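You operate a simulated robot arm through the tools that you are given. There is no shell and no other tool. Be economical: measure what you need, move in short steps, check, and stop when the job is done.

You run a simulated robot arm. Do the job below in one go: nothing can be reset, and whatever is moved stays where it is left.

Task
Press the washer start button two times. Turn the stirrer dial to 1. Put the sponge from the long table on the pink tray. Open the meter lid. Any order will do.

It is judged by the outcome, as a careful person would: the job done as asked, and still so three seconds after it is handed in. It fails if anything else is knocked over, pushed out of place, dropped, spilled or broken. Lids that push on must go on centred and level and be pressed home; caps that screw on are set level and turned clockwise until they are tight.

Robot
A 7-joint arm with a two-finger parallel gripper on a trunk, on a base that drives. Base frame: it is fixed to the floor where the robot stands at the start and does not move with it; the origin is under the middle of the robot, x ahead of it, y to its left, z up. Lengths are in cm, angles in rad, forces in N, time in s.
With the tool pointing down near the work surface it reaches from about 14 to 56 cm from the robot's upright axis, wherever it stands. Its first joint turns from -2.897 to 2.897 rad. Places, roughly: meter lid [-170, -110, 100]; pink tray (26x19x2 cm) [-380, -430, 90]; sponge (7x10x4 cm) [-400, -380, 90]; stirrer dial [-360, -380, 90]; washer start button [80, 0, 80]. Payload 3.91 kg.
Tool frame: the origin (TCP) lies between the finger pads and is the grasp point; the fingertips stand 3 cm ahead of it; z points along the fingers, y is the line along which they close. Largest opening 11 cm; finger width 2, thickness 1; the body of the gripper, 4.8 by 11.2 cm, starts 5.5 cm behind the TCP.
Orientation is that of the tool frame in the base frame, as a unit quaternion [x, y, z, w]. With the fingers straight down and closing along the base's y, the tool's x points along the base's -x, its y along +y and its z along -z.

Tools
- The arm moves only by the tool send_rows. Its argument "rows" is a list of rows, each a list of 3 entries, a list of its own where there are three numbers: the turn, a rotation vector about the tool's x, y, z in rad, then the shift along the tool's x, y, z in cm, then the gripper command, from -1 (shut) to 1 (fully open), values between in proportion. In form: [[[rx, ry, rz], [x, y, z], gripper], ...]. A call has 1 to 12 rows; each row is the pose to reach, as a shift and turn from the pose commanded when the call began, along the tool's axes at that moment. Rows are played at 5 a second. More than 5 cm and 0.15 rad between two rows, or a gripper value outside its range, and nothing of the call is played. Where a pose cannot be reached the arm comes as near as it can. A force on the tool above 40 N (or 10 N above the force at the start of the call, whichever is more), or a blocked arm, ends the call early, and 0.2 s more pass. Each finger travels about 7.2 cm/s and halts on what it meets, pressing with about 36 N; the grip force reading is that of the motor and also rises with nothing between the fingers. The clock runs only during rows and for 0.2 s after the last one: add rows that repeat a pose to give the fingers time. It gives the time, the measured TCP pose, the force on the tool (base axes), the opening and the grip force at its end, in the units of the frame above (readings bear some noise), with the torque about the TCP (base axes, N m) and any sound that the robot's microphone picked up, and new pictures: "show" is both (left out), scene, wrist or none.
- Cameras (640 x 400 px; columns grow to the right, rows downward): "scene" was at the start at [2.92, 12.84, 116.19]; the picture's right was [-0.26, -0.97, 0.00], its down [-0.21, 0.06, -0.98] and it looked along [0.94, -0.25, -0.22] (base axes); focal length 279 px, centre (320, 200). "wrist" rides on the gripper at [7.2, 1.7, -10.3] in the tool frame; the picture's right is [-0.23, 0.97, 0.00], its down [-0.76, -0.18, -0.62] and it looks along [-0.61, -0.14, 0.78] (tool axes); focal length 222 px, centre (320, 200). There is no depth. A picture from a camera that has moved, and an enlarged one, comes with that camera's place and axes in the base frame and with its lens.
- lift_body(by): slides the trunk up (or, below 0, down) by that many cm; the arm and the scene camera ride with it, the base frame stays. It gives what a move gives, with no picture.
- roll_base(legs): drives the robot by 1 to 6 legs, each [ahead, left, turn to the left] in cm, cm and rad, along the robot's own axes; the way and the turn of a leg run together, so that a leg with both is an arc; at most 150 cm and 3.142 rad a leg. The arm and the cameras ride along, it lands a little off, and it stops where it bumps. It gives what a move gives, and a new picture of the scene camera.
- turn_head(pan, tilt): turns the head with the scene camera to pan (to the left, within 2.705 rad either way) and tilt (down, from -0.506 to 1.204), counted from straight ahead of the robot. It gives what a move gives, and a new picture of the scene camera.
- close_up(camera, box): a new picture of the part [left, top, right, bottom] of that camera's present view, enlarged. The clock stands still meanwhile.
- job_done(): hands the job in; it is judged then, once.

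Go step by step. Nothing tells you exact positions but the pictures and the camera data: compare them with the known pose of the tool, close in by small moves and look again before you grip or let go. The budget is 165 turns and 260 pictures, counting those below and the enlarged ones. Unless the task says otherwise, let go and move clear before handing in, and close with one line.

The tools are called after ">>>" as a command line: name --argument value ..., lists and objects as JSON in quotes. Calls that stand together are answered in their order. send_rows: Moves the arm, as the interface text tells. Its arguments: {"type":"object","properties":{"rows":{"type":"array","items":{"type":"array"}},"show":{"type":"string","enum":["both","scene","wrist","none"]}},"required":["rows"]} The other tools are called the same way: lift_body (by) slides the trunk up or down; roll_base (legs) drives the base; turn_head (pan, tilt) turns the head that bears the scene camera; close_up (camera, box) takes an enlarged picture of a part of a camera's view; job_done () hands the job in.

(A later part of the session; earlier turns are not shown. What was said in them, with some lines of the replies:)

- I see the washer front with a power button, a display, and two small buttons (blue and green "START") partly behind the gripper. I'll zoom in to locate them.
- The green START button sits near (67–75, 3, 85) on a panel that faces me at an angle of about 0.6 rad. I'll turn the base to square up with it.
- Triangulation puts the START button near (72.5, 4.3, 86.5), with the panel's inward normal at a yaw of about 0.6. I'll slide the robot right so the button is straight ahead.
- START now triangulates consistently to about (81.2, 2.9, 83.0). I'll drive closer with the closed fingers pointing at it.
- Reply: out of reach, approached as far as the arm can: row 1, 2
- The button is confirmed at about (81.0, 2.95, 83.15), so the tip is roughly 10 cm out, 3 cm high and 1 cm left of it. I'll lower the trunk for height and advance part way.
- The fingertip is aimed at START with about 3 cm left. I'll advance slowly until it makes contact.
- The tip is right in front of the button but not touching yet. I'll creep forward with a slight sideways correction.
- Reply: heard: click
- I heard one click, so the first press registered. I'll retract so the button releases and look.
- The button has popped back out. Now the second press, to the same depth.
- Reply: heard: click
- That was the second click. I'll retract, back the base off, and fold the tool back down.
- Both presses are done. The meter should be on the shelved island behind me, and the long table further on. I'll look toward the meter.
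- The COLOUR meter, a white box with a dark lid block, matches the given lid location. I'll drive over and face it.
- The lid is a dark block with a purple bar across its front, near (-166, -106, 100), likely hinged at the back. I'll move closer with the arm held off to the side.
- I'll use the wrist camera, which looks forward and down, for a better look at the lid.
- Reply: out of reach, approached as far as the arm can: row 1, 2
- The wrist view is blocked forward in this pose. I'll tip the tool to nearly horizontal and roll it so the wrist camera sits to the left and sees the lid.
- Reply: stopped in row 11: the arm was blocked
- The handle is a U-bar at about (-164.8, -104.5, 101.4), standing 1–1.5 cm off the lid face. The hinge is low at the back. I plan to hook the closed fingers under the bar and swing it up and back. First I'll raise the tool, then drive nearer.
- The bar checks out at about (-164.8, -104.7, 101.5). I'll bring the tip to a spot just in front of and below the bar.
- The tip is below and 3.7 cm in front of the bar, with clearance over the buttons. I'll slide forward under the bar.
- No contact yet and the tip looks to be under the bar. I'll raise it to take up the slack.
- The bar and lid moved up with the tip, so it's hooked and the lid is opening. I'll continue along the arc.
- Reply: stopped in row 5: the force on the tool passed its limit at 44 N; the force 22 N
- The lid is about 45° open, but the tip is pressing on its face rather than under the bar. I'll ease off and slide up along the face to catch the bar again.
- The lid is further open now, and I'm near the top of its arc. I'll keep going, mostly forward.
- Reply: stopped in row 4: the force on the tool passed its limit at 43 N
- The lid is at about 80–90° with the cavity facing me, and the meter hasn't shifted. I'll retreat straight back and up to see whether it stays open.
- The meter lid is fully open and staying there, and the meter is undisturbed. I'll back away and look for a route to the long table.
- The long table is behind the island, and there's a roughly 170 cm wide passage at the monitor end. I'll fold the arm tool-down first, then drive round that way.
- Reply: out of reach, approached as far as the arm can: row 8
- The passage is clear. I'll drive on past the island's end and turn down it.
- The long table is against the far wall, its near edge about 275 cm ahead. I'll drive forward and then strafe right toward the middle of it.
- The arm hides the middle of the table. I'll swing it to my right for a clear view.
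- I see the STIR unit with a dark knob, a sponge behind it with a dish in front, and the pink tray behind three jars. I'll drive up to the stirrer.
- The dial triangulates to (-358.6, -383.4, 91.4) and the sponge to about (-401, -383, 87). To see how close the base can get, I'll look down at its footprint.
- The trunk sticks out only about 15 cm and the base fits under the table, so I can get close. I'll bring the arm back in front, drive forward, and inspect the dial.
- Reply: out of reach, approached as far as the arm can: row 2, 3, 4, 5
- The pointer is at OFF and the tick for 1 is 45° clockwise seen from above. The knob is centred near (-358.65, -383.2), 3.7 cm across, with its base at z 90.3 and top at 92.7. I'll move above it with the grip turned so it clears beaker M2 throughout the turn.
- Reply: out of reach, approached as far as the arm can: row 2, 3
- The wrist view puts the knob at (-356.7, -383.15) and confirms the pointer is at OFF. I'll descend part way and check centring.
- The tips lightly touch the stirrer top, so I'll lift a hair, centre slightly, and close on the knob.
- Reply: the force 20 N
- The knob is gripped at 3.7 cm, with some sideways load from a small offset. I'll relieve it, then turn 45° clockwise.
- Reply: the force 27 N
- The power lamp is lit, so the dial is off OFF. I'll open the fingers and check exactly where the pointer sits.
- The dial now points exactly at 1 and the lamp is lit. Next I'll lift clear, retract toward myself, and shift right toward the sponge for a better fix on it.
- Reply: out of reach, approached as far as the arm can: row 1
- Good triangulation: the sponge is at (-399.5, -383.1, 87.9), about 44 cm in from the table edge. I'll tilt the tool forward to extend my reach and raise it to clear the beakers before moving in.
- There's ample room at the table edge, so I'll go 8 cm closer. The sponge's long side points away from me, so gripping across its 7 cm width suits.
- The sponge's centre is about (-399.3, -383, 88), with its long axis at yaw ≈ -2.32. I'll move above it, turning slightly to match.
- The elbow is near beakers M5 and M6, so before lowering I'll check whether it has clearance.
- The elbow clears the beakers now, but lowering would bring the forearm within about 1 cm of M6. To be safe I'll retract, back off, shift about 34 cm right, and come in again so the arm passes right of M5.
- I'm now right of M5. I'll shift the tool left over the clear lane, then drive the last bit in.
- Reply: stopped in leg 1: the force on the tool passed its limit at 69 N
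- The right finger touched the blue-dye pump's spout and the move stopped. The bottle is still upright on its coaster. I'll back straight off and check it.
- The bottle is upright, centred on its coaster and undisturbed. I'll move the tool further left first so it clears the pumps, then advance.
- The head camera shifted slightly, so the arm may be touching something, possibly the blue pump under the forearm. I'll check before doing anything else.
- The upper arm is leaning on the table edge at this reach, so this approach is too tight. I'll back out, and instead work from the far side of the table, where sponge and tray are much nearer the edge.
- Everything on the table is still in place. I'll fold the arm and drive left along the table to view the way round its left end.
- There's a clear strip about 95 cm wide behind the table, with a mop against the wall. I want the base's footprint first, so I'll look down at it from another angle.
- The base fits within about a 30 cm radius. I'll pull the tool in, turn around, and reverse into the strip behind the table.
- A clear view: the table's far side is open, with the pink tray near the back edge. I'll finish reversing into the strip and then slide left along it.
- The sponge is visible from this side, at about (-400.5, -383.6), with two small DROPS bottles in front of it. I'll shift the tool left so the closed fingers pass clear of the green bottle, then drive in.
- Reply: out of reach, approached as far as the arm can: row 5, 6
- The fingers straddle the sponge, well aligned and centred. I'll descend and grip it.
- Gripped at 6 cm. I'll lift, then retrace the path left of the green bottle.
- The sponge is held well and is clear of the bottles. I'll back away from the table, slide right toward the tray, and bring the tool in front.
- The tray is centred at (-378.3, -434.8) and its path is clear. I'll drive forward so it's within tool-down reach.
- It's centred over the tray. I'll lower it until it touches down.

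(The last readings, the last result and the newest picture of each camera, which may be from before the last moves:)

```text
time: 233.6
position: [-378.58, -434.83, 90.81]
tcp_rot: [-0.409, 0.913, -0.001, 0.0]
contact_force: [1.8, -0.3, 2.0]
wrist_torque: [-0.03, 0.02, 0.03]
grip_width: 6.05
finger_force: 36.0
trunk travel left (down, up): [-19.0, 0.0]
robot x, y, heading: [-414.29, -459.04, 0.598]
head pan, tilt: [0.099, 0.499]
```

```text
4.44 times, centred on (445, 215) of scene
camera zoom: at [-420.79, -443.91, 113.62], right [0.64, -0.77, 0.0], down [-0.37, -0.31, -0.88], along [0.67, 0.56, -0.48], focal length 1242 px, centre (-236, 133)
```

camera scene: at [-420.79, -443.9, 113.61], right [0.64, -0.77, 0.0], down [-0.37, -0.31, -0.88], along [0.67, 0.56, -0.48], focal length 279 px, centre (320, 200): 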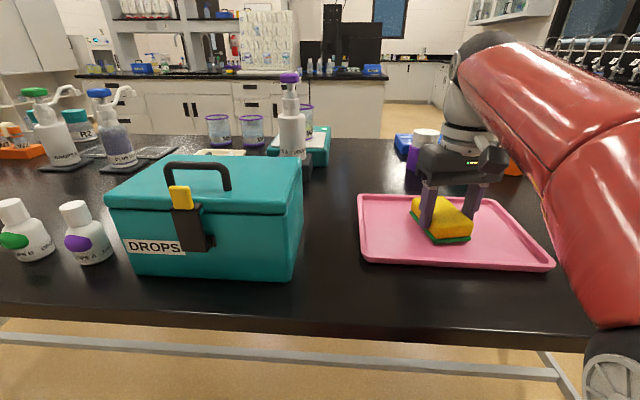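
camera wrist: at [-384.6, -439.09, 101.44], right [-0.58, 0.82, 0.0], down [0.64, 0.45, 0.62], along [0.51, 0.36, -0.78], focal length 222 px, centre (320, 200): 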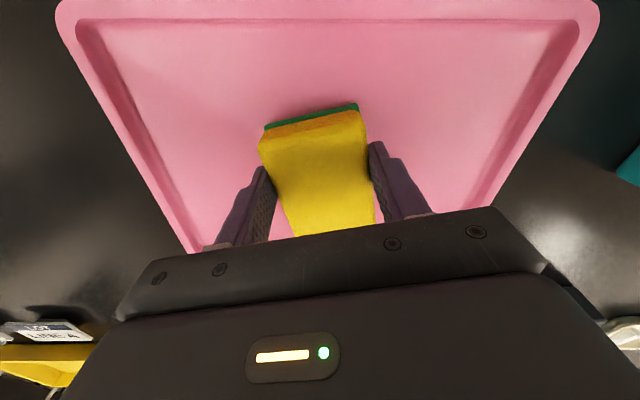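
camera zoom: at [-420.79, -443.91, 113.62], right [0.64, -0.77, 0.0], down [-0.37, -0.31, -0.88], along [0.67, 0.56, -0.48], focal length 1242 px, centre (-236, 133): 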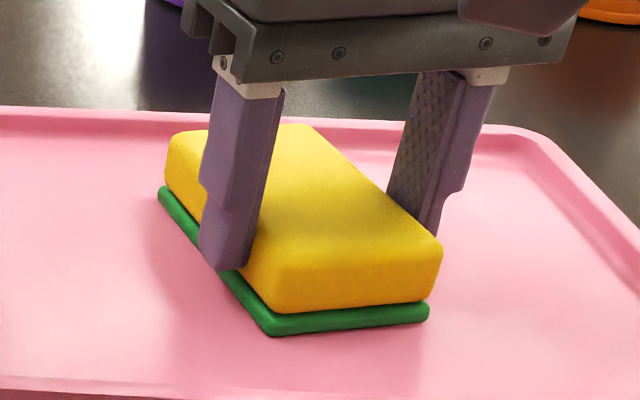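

The sponge is sitting flat on the tray with light contact. I'll release and lift away.

>>> send_rows --rows '[[[0, 0, 0], [0, 0, 0], 0.3], [[0, 0, 0], [0, 0, 0], 0.6], [[0, 0, 0], [0, 0, 0], 0.6], [[0, 0, 0], [0, 0, -3], 0.6], [[0, 0, 0], [0, 0, -6.5], 0.6], [[0, 0, 0], [4, 0, -7], 0.6], [[0, 0, 0], [8, 0, -7], 0.6]]' --show "scene"

>>> roll_base --legs '[[-16, 0, 0]]'

>>> close_up --camera "scene" --box '[200, 90, 520, 290]'

```text
time: 235.2
position: [-383.83, -440.64, 97.66]
tcp_rot: [-0.41, 0.912, 0.0, -0.001]
contact_force: [-0.3, 0.6, -1.1]
wrist_torque: [-0.02, 0.04, -0.01]
grip_width: 8.81
finger_force: 0.0
trunk travel left (down, up): [-19.0, 0.0]
robot x, y, heading: [-413.36, -459.12, 0.599]
head pan, tilt: [0.099, 0.499]
camera scene: at [-420.76, -443.88, 113.61], right [0.64, -0.77, 0.0], down [-0.37, -0.31, -0.88], along [0.67, 0.56, -0.48], focal length 279 px, centre (320, 200)
```

scene: 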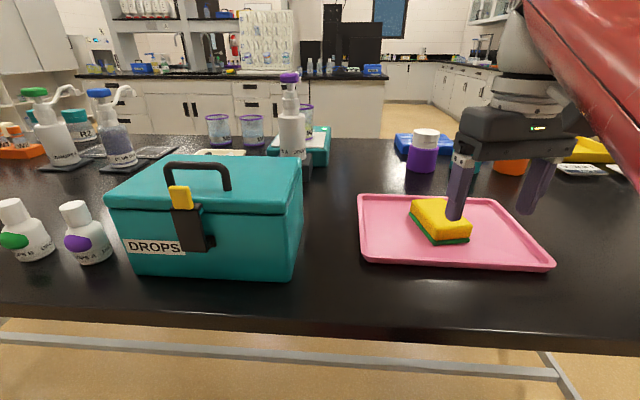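

```text
time: 236.6
position: [-396.77, -449.49, 97.7]
tcp_rot: [-0.412, 0.911, 0.0, -0.001]
contact_force: [0.1, -0.5, 0.1]
wrist_torque: [0.04, 0.03, 0.04]
grip_width: 8.8
finger_force: 0.0
trunk travel left (down, up): [-19.0, 0.0]
robot x, y, heading: [-426.6, -467.96, 0.606]
head pan, tilt: [0.099, 0.499]
camera scene: at [-433.78, -452.8, 113.61], right [0.65, -0.76, 0.0], down [-0.36, -0.31, -0.88], along [0.67, 0.57, -0.48], focal length 279 px, centre (320, 200)
```

scene: 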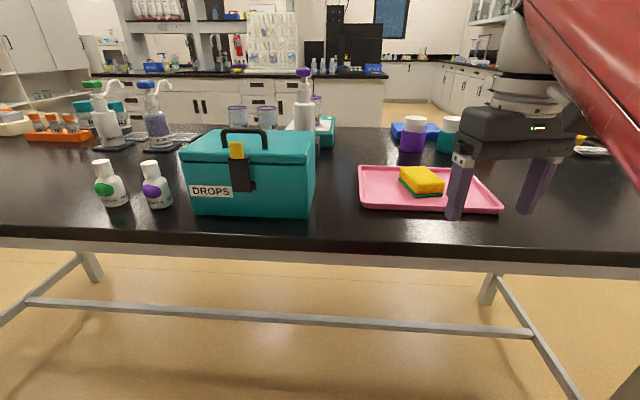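

```text
2.00 times, centred on (360, 190) of scene
camera zoom: at [-433.78, -452.8, 113.61], right [0.65, -0.76, 0.0], down [-0.36, -0.31, -0.88], along [0.67, 0.57, -0.48], focal length 559 px, centre (240, 220)
```

zoom: 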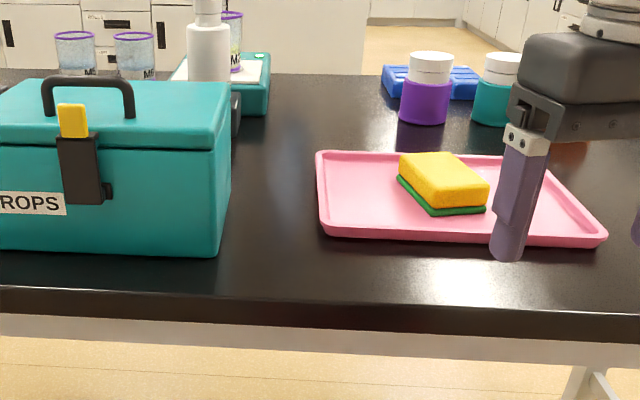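

The sponge is lying flat inside the pink tray, the arm is clear, and everything else I can see from here is upright and in place. START clicked twice, the dial reads 1, and the meter lid stayed open when I let go, so I'll hand in.

>>> job_done

```text
The job is handed in.
```

I handed in the job with all four tasks done: START pressed twice (two clicks heard), the stirrer dial at 1, the sponge on the pink tray, and the meter lid open. Along the way a finger bumped the blue-dye pump, which stayed upright on its coaster, and the upper arm appeared to lean briefly on the table edge; nothing looked moved after either.
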